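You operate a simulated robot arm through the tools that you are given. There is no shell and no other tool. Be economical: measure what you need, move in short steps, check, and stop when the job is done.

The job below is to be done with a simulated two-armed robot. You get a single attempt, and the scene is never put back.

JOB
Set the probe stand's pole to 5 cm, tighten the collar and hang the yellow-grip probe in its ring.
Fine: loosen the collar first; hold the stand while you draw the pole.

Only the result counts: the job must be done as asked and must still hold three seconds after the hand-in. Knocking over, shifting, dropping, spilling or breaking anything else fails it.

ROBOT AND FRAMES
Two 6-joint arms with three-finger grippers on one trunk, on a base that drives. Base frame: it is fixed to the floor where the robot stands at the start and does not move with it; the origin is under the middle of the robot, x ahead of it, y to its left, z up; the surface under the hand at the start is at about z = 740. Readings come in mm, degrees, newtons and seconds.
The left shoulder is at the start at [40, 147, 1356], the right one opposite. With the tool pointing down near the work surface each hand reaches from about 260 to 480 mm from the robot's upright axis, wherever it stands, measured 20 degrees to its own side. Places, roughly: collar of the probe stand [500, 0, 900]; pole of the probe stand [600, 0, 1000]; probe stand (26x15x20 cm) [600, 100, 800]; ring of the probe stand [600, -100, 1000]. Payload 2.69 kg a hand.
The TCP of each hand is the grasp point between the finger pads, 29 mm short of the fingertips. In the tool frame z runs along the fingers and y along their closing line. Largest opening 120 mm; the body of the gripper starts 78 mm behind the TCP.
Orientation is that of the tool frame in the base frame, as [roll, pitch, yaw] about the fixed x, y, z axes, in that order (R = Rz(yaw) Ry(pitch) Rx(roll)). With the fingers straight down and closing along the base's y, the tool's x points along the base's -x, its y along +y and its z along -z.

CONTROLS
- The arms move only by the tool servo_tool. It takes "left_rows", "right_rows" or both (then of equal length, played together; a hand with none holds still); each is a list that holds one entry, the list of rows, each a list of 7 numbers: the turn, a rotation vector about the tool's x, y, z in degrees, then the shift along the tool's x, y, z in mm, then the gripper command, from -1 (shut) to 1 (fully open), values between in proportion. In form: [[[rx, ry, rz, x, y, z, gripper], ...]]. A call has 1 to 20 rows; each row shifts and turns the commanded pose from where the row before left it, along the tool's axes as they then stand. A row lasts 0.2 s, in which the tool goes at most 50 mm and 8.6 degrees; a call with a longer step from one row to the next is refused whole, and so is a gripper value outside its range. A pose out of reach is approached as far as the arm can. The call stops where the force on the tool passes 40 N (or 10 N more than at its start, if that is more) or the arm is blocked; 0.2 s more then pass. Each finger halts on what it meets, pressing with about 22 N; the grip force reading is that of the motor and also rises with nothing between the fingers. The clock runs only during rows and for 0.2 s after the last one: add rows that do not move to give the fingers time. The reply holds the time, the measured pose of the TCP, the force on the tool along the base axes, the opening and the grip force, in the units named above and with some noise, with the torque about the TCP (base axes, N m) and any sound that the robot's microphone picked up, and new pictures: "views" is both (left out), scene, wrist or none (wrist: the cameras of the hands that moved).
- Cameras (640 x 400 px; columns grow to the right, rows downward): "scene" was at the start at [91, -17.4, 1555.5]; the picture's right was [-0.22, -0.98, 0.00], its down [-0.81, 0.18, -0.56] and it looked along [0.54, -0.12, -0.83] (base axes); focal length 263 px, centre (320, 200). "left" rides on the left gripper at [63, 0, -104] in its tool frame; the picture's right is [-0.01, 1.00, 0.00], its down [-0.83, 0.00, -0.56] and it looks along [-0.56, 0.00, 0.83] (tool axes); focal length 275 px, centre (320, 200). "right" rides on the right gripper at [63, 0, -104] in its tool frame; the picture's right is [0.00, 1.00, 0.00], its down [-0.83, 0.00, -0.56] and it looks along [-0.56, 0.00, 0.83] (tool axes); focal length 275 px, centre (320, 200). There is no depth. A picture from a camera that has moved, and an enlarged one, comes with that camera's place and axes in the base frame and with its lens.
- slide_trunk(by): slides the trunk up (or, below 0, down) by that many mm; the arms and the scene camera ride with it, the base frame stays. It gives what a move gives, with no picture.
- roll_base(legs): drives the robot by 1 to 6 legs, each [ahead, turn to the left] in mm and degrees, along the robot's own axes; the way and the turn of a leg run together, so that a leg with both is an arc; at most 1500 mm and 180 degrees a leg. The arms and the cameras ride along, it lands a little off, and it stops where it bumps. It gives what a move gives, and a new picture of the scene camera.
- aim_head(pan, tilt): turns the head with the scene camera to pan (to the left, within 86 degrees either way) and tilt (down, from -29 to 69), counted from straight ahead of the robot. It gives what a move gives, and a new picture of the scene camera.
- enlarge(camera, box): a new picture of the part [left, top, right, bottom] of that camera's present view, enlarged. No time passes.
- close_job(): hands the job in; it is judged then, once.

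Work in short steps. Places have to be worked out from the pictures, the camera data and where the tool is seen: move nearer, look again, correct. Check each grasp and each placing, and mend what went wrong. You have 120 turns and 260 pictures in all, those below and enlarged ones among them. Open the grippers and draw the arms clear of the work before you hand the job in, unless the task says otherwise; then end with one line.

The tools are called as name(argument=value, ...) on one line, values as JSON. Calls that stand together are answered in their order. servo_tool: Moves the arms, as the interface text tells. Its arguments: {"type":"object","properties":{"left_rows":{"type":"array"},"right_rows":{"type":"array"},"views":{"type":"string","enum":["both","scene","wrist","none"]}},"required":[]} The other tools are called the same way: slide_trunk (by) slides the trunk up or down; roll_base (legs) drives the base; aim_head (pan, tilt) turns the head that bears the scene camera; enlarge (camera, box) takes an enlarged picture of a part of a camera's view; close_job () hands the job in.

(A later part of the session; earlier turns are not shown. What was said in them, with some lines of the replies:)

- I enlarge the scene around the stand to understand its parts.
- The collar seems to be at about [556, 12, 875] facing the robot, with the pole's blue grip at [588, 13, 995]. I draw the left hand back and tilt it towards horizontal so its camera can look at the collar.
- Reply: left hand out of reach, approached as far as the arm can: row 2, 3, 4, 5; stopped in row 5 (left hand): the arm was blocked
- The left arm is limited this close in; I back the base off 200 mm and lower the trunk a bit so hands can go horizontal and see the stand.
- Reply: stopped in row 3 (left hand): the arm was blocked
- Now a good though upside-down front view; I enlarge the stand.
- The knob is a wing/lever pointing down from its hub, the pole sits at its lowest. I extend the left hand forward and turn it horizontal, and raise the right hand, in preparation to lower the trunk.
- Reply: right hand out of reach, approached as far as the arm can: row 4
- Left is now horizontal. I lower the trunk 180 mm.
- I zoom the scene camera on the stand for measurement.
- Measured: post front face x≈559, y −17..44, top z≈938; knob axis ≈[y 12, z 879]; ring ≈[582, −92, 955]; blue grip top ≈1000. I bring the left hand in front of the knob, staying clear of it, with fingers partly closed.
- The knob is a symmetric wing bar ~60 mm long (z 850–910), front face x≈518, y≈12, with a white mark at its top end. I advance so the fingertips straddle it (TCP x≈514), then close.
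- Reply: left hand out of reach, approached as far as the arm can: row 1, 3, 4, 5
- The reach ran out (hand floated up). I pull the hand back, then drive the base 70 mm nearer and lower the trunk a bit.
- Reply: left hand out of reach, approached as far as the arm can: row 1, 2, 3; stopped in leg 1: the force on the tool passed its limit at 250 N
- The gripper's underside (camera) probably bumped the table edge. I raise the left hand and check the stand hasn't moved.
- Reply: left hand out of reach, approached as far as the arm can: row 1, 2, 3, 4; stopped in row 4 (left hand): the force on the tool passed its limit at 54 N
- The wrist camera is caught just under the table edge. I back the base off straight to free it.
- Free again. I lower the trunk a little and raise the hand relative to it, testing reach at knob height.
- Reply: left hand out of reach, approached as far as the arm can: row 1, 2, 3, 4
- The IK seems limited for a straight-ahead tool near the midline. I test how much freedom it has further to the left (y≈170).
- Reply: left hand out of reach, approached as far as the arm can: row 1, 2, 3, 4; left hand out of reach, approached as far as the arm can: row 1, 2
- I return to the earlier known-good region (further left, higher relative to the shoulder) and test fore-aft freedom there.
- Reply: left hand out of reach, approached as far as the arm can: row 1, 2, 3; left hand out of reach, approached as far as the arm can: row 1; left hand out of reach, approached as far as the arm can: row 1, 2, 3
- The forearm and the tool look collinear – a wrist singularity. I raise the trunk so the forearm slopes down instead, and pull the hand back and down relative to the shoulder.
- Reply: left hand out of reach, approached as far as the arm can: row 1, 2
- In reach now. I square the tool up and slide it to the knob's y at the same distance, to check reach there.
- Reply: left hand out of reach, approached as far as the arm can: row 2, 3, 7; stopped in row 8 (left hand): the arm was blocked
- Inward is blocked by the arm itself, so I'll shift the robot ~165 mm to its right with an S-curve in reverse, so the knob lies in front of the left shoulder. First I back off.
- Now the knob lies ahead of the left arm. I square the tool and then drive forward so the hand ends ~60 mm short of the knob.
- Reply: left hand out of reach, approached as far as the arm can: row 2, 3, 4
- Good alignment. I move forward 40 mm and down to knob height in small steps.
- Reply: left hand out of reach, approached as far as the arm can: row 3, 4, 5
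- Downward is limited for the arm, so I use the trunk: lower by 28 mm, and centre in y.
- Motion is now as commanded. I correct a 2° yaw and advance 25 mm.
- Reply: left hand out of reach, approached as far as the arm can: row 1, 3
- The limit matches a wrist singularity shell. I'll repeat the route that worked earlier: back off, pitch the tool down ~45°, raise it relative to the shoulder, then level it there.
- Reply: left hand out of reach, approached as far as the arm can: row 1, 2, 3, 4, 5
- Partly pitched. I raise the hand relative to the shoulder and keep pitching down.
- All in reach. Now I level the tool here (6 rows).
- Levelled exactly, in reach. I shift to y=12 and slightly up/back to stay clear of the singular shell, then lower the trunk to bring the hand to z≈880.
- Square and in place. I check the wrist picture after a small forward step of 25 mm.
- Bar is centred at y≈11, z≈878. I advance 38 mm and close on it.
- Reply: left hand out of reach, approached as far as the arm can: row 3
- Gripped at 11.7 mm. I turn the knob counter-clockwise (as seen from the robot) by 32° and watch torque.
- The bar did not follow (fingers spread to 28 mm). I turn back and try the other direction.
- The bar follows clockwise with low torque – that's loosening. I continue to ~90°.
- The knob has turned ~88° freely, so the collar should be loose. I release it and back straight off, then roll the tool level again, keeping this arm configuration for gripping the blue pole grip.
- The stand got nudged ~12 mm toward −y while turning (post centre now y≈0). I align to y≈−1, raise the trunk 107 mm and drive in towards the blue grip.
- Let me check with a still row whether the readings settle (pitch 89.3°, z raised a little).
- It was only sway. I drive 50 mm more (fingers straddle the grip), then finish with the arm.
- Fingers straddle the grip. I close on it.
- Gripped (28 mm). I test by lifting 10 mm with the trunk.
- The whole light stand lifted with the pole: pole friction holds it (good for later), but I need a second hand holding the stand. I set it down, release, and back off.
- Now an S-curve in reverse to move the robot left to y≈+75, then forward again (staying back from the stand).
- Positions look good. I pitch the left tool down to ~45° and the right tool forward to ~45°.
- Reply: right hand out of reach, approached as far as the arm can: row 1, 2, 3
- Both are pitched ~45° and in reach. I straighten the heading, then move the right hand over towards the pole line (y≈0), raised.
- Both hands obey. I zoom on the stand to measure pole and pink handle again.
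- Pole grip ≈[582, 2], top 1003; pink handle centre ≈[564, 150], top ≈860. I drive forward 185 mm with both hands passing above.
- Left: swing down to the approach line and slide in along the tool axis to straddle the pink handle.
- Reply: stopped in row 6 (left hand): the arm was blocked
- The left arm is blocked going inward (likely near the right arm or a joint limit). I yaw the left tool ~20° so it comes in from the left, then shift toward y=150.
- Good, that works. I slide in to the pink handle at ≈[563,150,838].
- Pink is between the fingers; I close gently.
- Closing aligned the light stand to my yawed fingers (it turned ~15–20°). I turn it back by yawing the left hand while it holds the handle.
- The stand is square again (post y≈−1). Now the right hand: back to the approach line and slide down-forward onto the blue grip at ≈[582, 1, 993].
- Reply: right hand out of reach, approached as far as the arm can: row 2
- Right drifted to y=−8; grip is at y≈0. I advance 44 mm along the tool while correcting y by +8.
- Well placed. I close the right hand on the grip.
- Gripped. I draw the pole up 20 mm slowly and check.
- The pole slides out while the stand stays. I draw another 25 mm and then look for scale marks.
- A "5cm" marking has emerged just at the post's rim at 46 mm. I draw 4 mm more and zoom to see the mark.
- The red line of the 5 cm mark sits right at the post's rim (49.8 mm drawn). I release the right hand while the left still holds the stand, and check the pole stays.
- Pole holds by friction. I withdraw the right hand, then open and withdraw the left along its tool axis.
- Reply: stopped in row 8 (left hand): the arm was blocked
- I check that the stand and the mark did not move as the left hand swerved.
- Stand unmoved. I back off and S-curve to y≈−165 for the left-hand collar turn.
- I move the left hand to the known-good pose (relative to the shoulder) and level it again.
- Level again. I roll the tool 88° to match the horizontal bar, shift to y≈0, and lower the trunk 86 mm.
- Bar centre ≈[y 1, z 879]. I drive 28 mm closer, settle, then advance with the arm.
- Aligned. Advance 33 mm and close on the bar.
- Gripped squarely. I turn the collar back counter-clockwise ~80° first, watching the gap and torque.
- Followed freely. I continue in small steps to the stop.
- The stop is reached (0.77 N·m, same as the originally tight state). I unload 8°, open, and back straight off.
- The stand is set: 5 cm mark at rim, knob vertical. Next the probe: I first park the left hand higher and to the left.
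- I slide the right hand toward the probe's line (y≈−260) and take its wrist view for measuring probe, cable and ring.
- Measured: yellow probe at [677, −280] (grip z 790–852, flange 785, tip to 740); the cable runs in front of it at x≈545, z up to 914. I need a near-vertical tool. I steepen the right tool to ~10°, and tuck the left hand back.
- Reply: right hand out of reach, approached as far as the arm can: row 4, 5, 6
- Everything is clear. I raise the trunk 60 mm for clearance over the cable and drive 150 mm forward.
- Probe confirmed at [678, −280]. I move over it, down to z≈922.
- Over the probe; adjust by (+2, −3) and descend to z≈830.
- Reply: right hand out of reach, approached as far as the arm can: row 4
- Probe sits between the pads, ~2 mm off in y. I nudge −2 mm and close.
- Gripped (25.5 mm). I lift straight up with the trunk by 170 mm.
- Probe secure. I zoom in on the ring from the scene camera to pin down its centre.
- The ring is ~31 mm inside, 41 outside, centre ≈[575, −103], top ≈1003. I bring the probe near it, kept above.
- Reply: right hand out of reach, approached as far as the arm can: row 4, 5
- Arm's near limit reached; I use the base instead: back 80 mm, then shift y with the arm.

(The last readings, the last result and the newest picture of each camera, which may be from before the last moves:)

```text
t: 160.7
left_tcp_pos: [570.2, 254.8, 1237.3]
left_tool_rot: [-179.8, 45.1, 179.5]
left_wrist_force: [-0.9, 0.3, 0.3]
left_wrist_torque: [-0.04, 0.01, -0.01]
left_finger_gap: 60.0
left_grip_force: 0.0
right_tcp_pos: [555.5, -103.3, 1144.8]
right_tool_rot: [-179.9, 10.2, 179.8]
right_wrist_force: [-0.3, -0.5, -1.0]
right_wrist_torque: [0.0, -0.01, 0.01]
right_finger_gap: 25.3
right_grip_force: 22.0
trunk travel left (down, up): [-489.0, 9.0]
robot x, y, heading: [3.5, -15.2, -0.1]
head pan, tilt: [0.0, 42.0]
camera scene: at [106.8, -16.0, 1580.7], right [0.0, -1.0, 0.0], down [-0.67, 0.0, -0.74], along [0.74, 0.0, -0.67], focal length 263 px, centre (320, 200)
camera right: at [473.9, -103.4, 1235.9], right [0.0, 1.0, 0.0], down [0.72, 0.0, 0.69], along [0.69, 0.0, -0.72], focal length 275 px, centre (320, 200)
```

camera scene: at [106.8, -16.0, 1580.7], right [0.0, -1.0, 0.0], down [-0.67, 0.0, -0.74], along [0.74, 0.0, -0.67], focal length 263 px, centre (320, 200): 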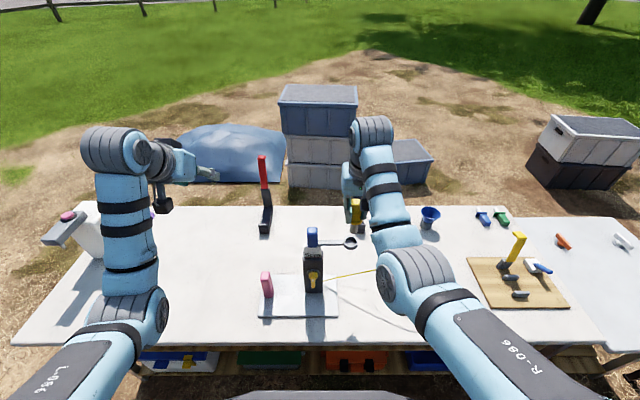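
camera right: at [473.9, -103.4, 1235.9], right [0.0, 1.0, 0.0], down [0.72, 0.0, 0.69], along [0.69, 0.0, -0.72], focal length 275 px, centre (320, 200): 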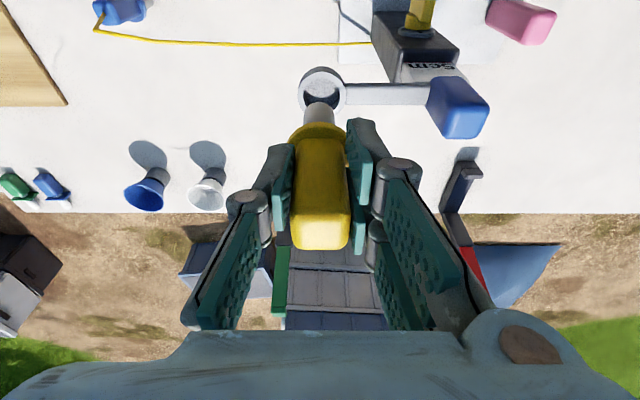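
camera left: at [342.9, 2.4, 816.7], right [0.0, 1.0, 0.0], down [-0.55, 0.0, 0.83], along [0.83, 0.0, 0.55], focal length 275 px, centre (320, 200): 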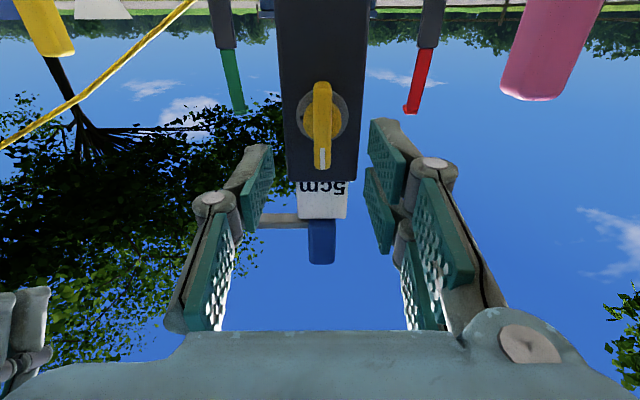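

Excellent view of ring and probe tip; I zoom for alignment.

enlarge(camera="right", box=[260, 50, 400, 150])

enlarge(camera="scene", box=[290, 180, 400, 300])

```text
4.00 times, centred on (330, 100) of right
camera zoom: at [473.9, -103.4, 1235.9], right [0.0, 1.0, 0.0], down [0.72, 0.0, 0.69], along [0.69, 0.0, -0.72], focal length 1101 px, centre (280, 600)
```

zoom: 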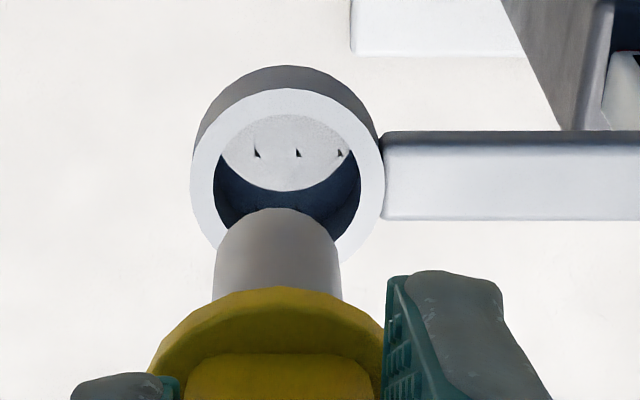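

```text
3.33 times, centred on (345, 240) of scene
camera zoom: at [106.8, -16.0, 1580.7], right [0.0, -1.0, 0.0], down [-0.67, 0.0, -0.74], along [0.74, 0.0, -0.67], focal length 876 px, centre (237, 67)
```

zoom: 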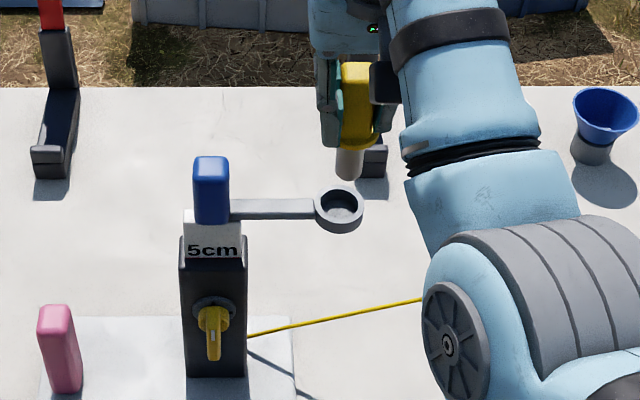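

Needed correction: about +4.7 mm in x and +2 mm in y. I apply that and lower 30 mm, then recheck.

servo_tool(right_rows=[[[0, 0, 0, -4.6, 2, 0.8, -1], [0, 0, 0, 2.6, 0, 14.8, -1], [0, 0, 0, 2.6, 0, 14.8, -1], [0, 0, 0, 0, 0, 0, -1]]], views="none")

enlarge(camera="right", box=[260, 50, 400, 150])

enlarge(camera="scene", box=[310, 210, 370, 260])

```text
t: 161.7
left_tcp_pos: [573.4, 254.3, 1235.4]
left_tool_rot: [-180.0, 44.8, 179.6]
left_wrist_force: [0.0, 0.5, 0.8]
left_wrist_torque: [0.03, 0.04, 0.01]
left_finger_gap: 59.9
left_grip_force: 0.1
right_tcp_pos: [560.9, -102.7, 1113.4]
right_tool_rot: [-179.9, 10.0, 179.7]
right_wrist_force: [-0.7, -0.1, -0.9]
right_wrist_torque: [0.01, 0.05, 0.02]
right_finger_gap: 25.6
right_grip_force: 22.8
trunk travel left (down, up): [-489.0, 9.0]
robot x, y, heading: [4.6, -13.9, -0.3]
head pan, tilt: [0.0, 42.0]
```

```text
4.00 times, centred on (330, 100) of right
camera zoom: at [480.0, -102.0, 1204.6], right [0.0, 1.0, 0.0], down [0.72, 0.0, 0.69], along [0.69, 0.0, -0.72], focal length 1101 px, centre (280, 600)
```

zoom: 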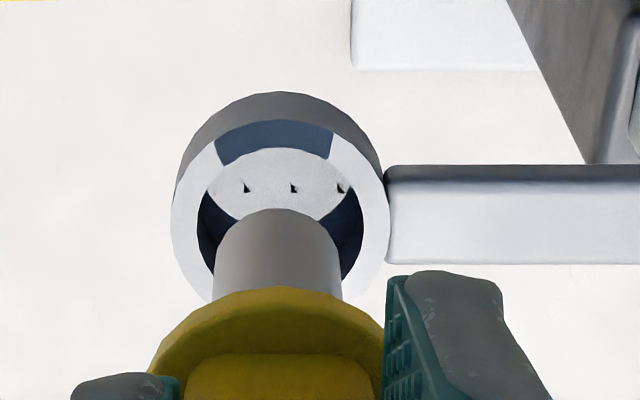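

```text
8.00 times, centred on (340, 235) of scene
camera zoom: at [110.3, -15.8, 1580.4], right [0.0, -1.0, 0.0], down [-0.67, 0.0, -0.74], along [0.74, 0.0, -0.67], focal length 2103 px, centre (160, -80)
```

zoom: 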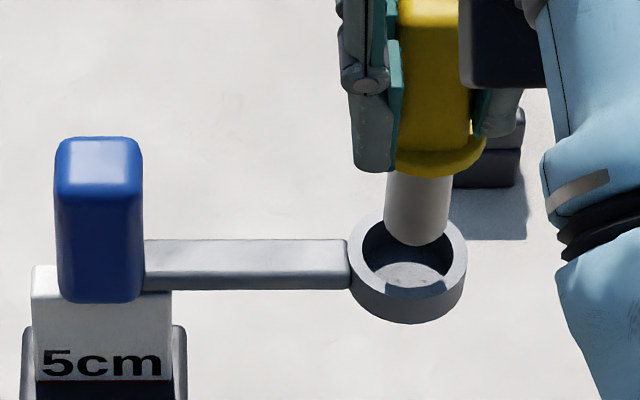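

Tip is centred over the ring within ~1.5 mm. I lower in small steps, watching force.

servo_tool(right_rows=[[[0, 0, 0, 0.5, 0, 10, -1], [0, 0, 0, 1.7, 0, 10, -1], [0, 0, 0, 1.7, 0, 8, -1], [0, 0, 0, 0, 0, 0, -1]]], views="none")

enlarge(camera="scene", box=[310, 210, 370, 260])

enlarge(camera="right", box=[260, 50, 400, 150])

```text
t: 162.7
left_tcp_pos: [573.2, 255.3, 1235.9]
left_tool_rot: [-179.9, 45.0, 179.6]
left_wrist_force: [0.0, 0.0, -0.2]
left_wrist_torque: [0.0, 0.0, 0.01]
left_finger_gap: 59.8
left_grip_force: 0.1
right_tcp_pos: [562.4, -102.5, 1083.8]
right_tool_rot: [-179.9, 10.0, 179.8]
right_wrist_force: [0.8, -0.1, -0.8]
right_wrist_torque: [-0.02, 0.0, 0.02]
right_finger_gap: 25.5
right_grip_force: 22.2
trunk travel left (down, up): [-489.0, 9.0]
robot x, y, heading: [2.2, -12.2, -0.3]
head pan, tilt: [0.0, 42.0]
```

```text
8.00 times, centred on (340, 235) of scene
camera zoom: at [109.7, -15.9, 1580.5], right [0.0, -1.0, 0.0], down [-0.67, 0.0, -0.74], along [0.74, 0.0, -0.67], focal length 2103 px, centre (160, -80)
```

zoom: 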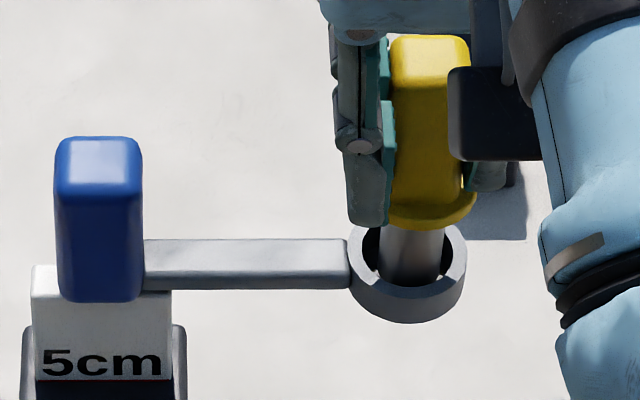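

```text
4.00 times, centred on (330, 100) of right
camera zoom: at [481.2, -102.2, 1176.4], right [0.0, 1.0, 0.0], down [0.72, 0.0, 0.69], along [0.69, 0.0, -0.72], focal length 1101 px, centre (280, 600)
```

zoom: 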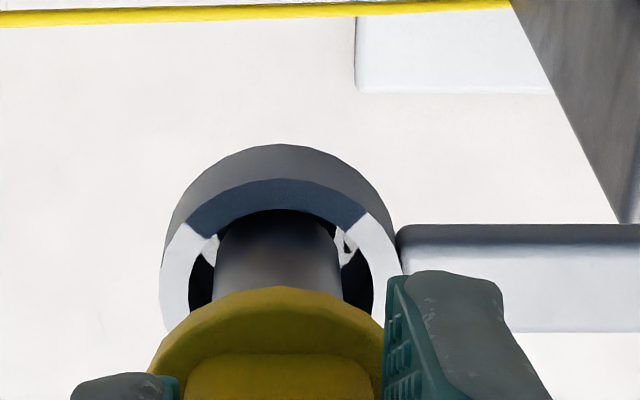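

The tip has entered the ring freely. I lower further in small steps until flange contact.

servo_tool(right_rows=[[[0, 0, 0, 1, 0.5, 6, -1], [0, 0, 0, 1, 0, 6, -1], [0, 0, 0, 1, 0, 6, -1], [0, 0, 0, 1, 0, 5, -1], [0, 0, 0, 0, 0, 0, -1]]], views="none")

enlarge(camera="scene", box=[310, 210, 370, 260])

```text
t: 163.9
left_tcp_pos: [573.2, 254.7, 1235.6]
left_tool_rot: [-179.9, 45.0, 179.6]
left_wrist_force: [0.3, 0.4, 0.3]
left_wrist_torque: [0.02, 0.04, 0.02]
left_finger_gap: 59.9
left_grip_force: 0.1
right_tcp_pos: [562.6, -102.6, 1060.9]
right_tool_rot: [-179.9, 9.9, 179.8]
right_wrist_force: [-0.3, -0.7, -0.9]
right_wrist_torque: [0.01, 0.0, 0.0]
right_finger_gap: 25.3
right_grip_force: 21.9
trunk travel left (down, up): [-489.0, 9.0]
robot x, y, heading: [6.0, -14.3, -0.4]
head pan, tilt: [0.0, 42.0]
```

```text
8.00 times, centred on (340, 235) of scene
camera zoom: at [109.8, -15.8, 1580.4], right [0.0, -1.0, 0.0], down [-0.67, 0.0, -0.74], along [0.74, 0.0, -0.67], focal length 2103 px, centre (160, -80)
```

zoom: 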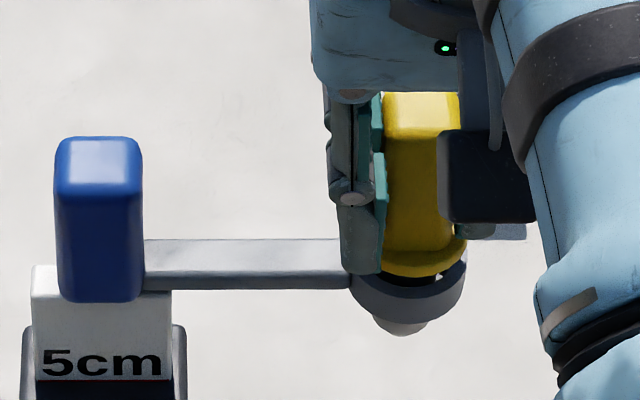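

The tip passes through the ring. A few more mm until the flange touches.

servo_tool(right_rows=[[[0, 0, 0, 0.6, 0, 3, -1], [0, 0, 0, 0.6, 0, 3, -1], [0, 0, 0, 0.6, 0, 3, -1], [0, 0, 0, 0, 0, 0, -1]]], views="none")

enlarge(camera="scene", box=[310, 210, 370, 260])

enlarge(camera="right", box=[260, 50, 400, 150])

```text
t: 164.9
left_tcp_pos: [573.6, 255.0, 1236.5]
left_tool_rot: [-179.8, 45.0, 179.7]
left_wrist_force: [-0.5, 0.1, -0.7]
left_wrist_torque: [0.03, -0.02, 0.04]
left_finger_gap: 59.7
left_grip_force: 0.2
right_tcp_pos: [562.1, -102.1, 1051.9]
right_tool_rot: [-180.0, 10.0, 179.7]
right_wrist_force: [0.6, 0.1, -0.9]
right_wrist_torque: [0.02, -0.03, -0.04]
right_finger_gap: 25.5
right_grip_force: 21.8
trunk travel left (down, up): [-489.0, 9.0]
robot x, y, heading: [5.4, -18.3, -0.3]
head pan, tilt: [0.0, 42.0]
```

```text
8.00 times, centred on (340, 235) of scene
camera zoom: at [109.8, -15.8, 1580.4], right [0.0, -1.0, 0.0], down [-0.67, 0.0, -0.74], along [0.74, 0.0, -0.67], focal length 2103 px, centre (160, -80)
```

zoom: 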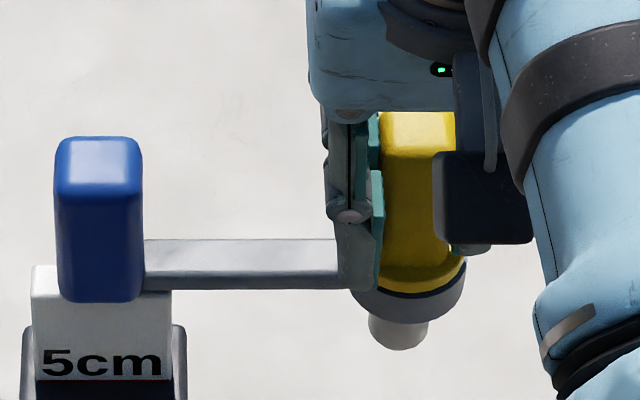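

```text
4.00 times, centred on (330, 100) of right
camera zoom: at [481.4, -101.1, 1143.7], right [0.0, 1.0, 0.0], down [0.72, 0.0, 0.69], along [0.69, 0.0, -0.72], focal length 1101 px, centre (280, 600)
```

zoom: 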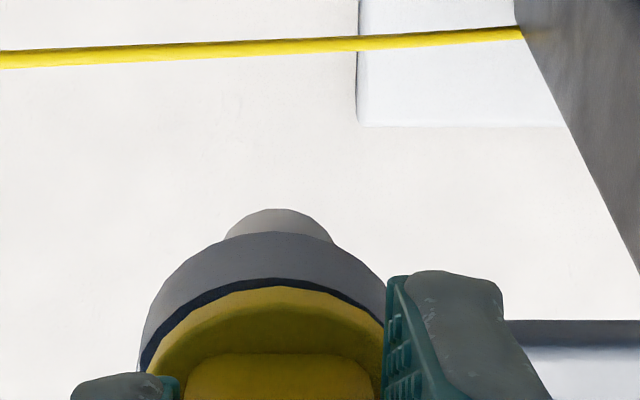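

Nearly seated. Two more millimetres, then check force.

servo_tool(right_rows=[[[0, 0, 0, 0.3, 0, 1.5, -1], [0, 0, 0, 0.3, 0, 1.5, -1], [0, 0, 0, 0, 0, 0, -1]]], views="none")

enlarge(camera="right", box=[260, 50, 400, 150])

```text
t: 165.7
left_tcp_pos: [572.9, 255.1, 1236.1]
left_tool_rot: [-179.9, 45.0, 179.6]
left_wrist_force: [-1.0, 0.0, -0.1]
left_wrist_torque: [-0.01, 0.02, 0.03]
left_finger_gap: 60.0
left_grip_force: 0.0
right_tcp_pos: [562.2, -101.3, 1048.7]
right_tool_rot: [180.0, 10.0, 179.8]
right_wrist_force: [0.7, -0.5, -0.2]
right_wrist_torque: [0.01, 0.02, 0.01]
right_finger_gap: 25.4
right_grip_force: 21.8
trunk travel left (down, up): [-489.0, 9.0]
robot x, y, heading: [6.2, -13.1, -0.3]
head pan, tilt: [0.0, 42.0]
```

```text
4.00 times, centred on (330, 100) of right
camera zoom: at [481.2, -101.1, 1140.7], right [0.0, 1.0, 0.0], down [0.72, 0.0, 0.69], along [0.69, 0.0, -0.72], focal length 1101 px, centre (280, 600)
```

zoom: 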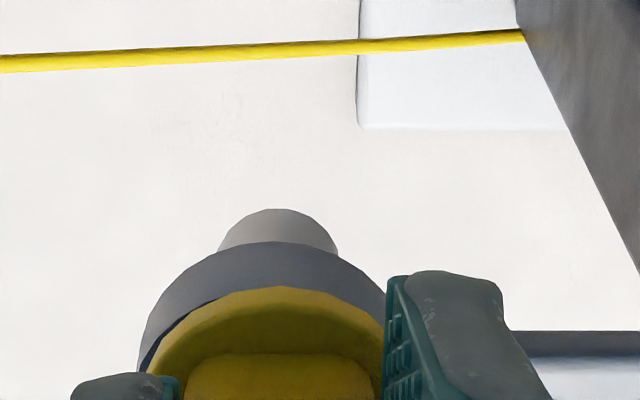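

Still no load; two more millimetres.

servo_tool(right_rows=[[[0, 0, 0, 0.2, 0, 1.2, -1], [0, 0, 0, 0.2, 0, 1.2, -1], [0, 0, 0, 0, 0, 0, -1]]], views="wrist")

enlarge(camera="scene", box=[310, 210, 370, 260])

```text
t: 166.5
left_tcp_pos: [573.2, 254.6, 1236.2]
left_tool_rot: [-179.9, 45.1, 179.5]
left_wrist_force: [0.3, 0.3, -0.3]
left_wrist_torque: [-0.03, -0.02, 0.02]
left_finger_gap: 60.1
left_grip_force: 0.1
right_tcp_pos: [561.2, -102.3, 1047.8]
right_tool_rot: [-179.9, 10.2, 179.7]
right_wrist_force: [1.4, 0.4, 4.7]
right_wrist_torque: [0.13, -0.13, 0.01]
right_finger_gap: 25.4
right_grip_force: 22.2
trunk travel left (down, up): [-489.0, 9.0]
robot x, y, heading: [7.0, -11.6, -0.4]
head pan, tilt: [0.0, 42.0]
camera right: at [480.7, -100.8, 1138.4], right [0.0, 1.0, 0.0], down [0.72, 0.0, 0.69], along [0.69, 0.0, -0.72], focal length 275 px, centre (320, 200)
```

right: 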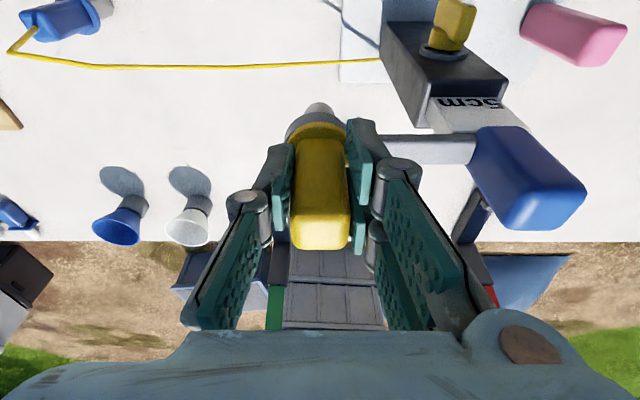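

```text
8.00 times, centred on (340, 235) of scene
camera zoom: at [109.1, -15.8, 1580.5], right [0.0, -1.0, 0.0], down [-0.67, 0.0, -0.74], along [0.74, 0.0, -0.67], focal length 2103 px, centre (160, -80)
```

zoom: 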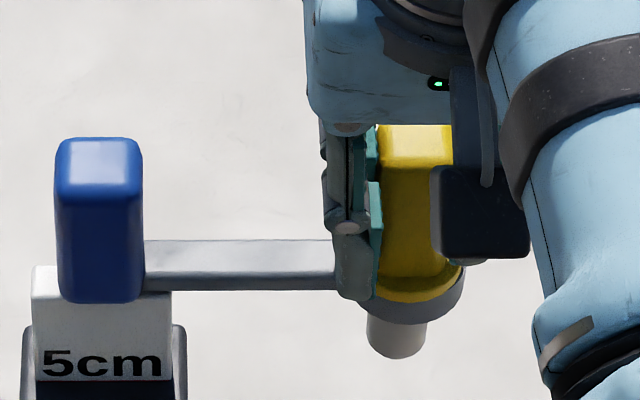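

Seated (4.7 N up-force). I relieve 1 mm and open slowly.

servo_tool(right_rows=[[[0, 0, 0, -0.2, 0, -0.8, -1], [0, 0, 0, 0, 0, 0, -0.55], [0, 0, 0, 0, 0, 0, -0.45], [0, 0, 0, 0, 0, 0, -0.2], [0, 0, 0, 0, 0, 0, -0.1], [0, 0, 0, 0, 0, 0, -0.1]]], views="wrist")

enlarge(camera="scene", box=[290, 200, 380, 300])

```text
t: 167.9
left_tcp_pos: [573.1, 255.8, 1235.6]
left_tool_rot: [-179.9, 45.0, 179.6]
left_wrist_force: [-0.3, -0.4, 0.1]
left_wrist_torque: [0.0, -0.02, -0.01]
left_finger_gap: 60.0
left_grip_force: 0.0
right_tcp_pos: [561.7, -103.3, 1046.8]
right_tool_rot: [-179.9, 10.0, 179.8]
right_wrist_force: [0.3, -0.3, -0.8]
right_wrist_torque: [0.01, 0.02, -0.02]
right_finger_gap: 54.1
right_grip_force: 0.1
trunk travel left (down, up): [-489.0, 9.0]
robot x, y, heading: [6.9, -10.7, -0.2]
head pan, tilt: [0.0, 42.0]
camera right: at [481.0, -101.1, 1138.6], right [0.0, 1.0, 0.0], down [0.72, 0.0, 0.69], along [0.69, 0.0, -0.72], focal length 275 px, centre (320, 200)
```

right: 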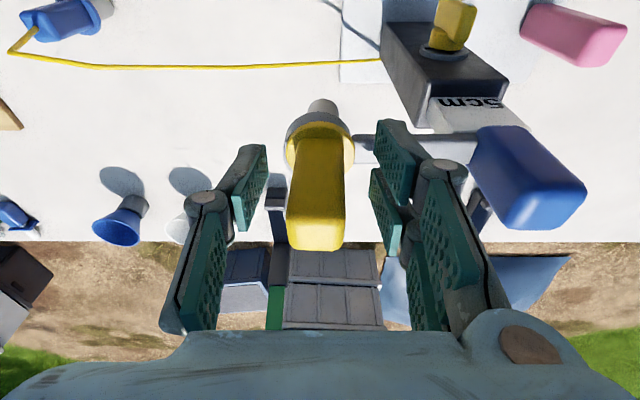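

```text
4.00 times, centred on (335, 250) of scene
camera zoom: at [109.6, -15.8, 1580.5], right [0.0, -1.0, 0.0], down [-0.67, 0.0, -0.74], along [0.74, 0.0, -0.67], focal length 1051 px, centre (260, 0)
```

zoom: 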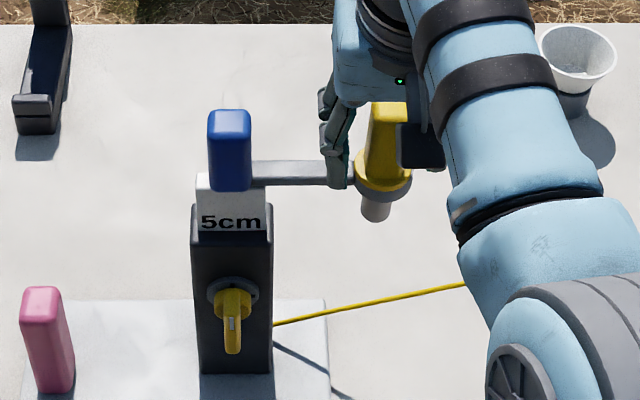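

Probe hangs in the ring by itself. I withdraw the hand straight up.

servo_tool(right_rows=[[[0, 0, 0, 3, 0, -15, -0.1], [0, 0, 0, 4, 0, -20, -0.1], [0, 0, 0, 4, 0, -25, -0.1], [0, 0, 0, 0, 0, -25, -0.1], [0, 0, 0, 0, 0, -25, -0.1], [0, 0, 0, 0, 0, 0, -0.1]]], views="wrist")

enlarge(camera="scene", box=[290, 200, 380, 300])

```text
t: 169.3
left_tcp_pos: [574.6, 254.6, 1235.3]
left_tool_rot: [-179.8, 45.0, 179.7]
left_wrist_force: [1.0, -0.8, -0.4]
left_wrist_torque: [-0.04, -0.01, -0.01]
left_finger_gap: 60.1
left_grip_force: 0.1
right_tcp_pos: [546.3, -97.9, 1145.8]
right_tool_rot: [-179.9, 10.0, 179.8]
right_wrist_force: [0.0, -0.3, -0.6]
right_wrist_torque: [-0.01, -0.01, -0.03]
right_finger_gap: 54.3
right_grip_force: 0.0
right hand out of reach, approached as far as the arm can: row 5
trunk travel left (down, up): [-489.0, 9.0]
robot x, y, heading: [2.4, -12.0, -0.3]
head pan, tilt: [0.0, 42.0]
camera right: at [465.4, -97.5, 1237.7], right [0.0, 1.0, 0.0], down [0.72, 0.0, 0.69], along [0.69, 0.0, -0.72], focal length 275 px, centre (320, 200)
```

right: 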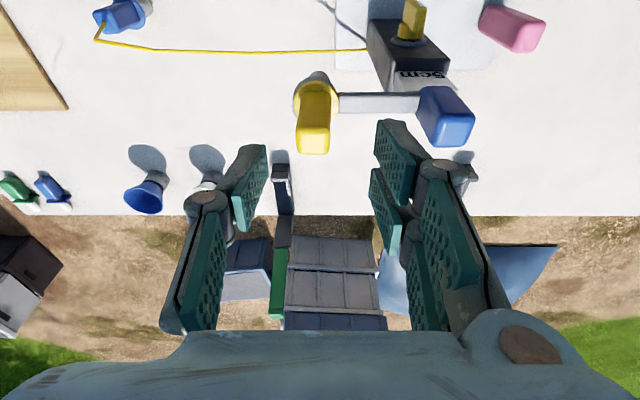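

```text
4.00 times, centred on (335, 250) of scene
camera zoom: at [109.8, -15.9, 1580.4], right [0.0, -1.0, 0.0], down [-0.67, 0.0, -0.74], along [0.74, 0.0, -0.67], focal length 1051 px, centre (260, 0)
```

zoom: 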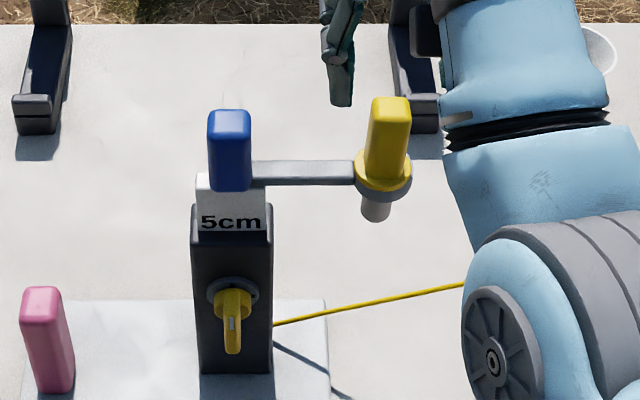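

Hanging cleanly. I back the base off, open both grippers and take a final look.

roll_base(legs=[[-250, 0]])

servo_tool(left_rows=[[[0, 0, 0, 0, 0, 0, 1], [0, 0, 0, 0, 0, 0, 1], [0, 0, 0, 0, 0, 0, 1]]], right_rows=[[[0, 0, 0, 0, 0, 0, 1], [0, 0, 0, 0, 0, 0, 1], [0, 0, 0, 0, 0, 0, 1]]], views="none")

enlarge(camera="scene", box=[290, 160, 380, 260])

enlarge(camera="scene", box=[300, 195, 330, 220])

```text
t: 171.2
left_tcp_pos: [325.2, 255.5, 1234.0]
left_tool_rot: [-179.9, 44.8, 179.5]
left_wrist_force: [-0.5, -0.5, 0.8]
left_wrist_torque: [-0.03, 0.02, -0.01]
left_finger_gap: 59.7
left_grip_force: 0.1
right_tcp_pos: [299.0, -97.9, 1142.8]
right_tool_rot: [-180.0, 9.8, 179.7]
right_wrist_force: [1.4, 0.2, -0.4]
right_wrist_torque: [0.0, 0.05, 0.0]
right_finger_gap: 54.0
right_grip_force: 0.1
trunk travel left (down, up): [-489.0, 9.0]
robot x, y, heading: [-249.7, -16.1, -0.3]
head pan, tilt: [0.0, 42.0]
camera scene: at [-136.6, -14.6, 1580.0], right [-0.01, -1.0, 0.0], down [-0.67, 0.0, -0.74], along [0.74, 0.0, -0.67], focal length 263 px, centre (320, 200)
```

scene: 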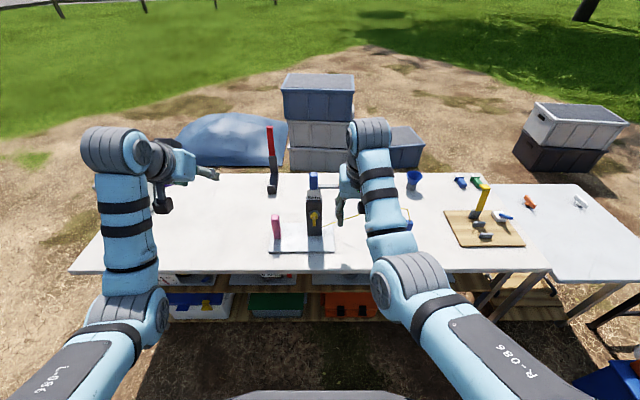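

```text
t: 171.9
left_tcp_pos: [321.8, 255.9, 1236.7]
left_tool_rot: [-179.9, 45.0, 179.5]
left_wrist_force: [-0.3, 0.0, 0.1]
left_wrist_torque: [0.0, -0.02, 0.02]
left_finger_gap: 119.9
left_grip_force: 0.1
right_tcp_pos: [294.0, -97.9, 1146.6]
right_tool_rot: [-179.9, 10.0, 179.7]
right_wrist_force: [-0.2, -1.4, 0.2]
right_wrist_torque: [0.0, 0.0, 0.04]
right_finger_gap: 119.9
right_grip_force: 0.1
trunk travel left (down, up): [-489.0, 9.0]
robot x, y, heading: [-245.0, -10.0, -0.3]
head pan, tilt: [0.0, 42.0]
```

```text
4.00 times, centred on (335, 210) of scene
camera zoom: at [-142.0, -14.6, 1580.4], right [-0.01, -1.0, 0.0], down [-0.67, 0.0, -0.74], along [0.74, 0.0, -0.67], focal length 1051 px, centre (260, 160)
```

zoom: 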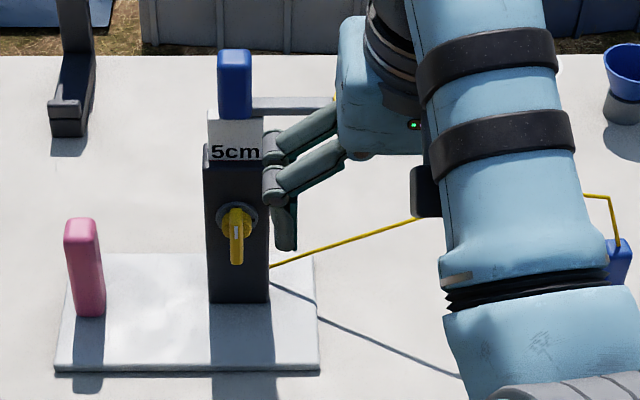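

```text
16.00 times, centred on (315, 208) of scene
camera zoom: at [-142.0, -14.6, 1580.4], right [-0.01, -1.0, 0.0], down [-0.67, 0.0, -0.74], along [0.74, 0.0, -0.67], focal length 4205 px, centre (400, 80)
```

zoom: 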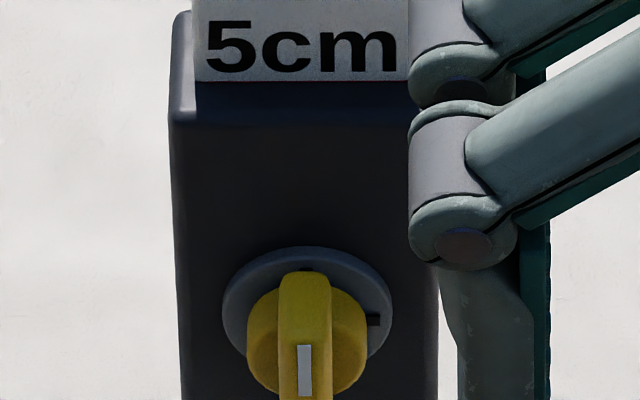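

Pole at the 5 cm mark, collar back at its tight stop, yellow probe hanging in the ring, grippers open and arms clear; I hand the job in.

close_job()

```text
The job is handed in.
```

The pole is at the 5 cm mark, the collar is turned back to its tight stop, and the yellow-grip probe hangs in the ring. The stand itself ended up about 12 mm towards −y of where it started, because it slid while I turned the collar.
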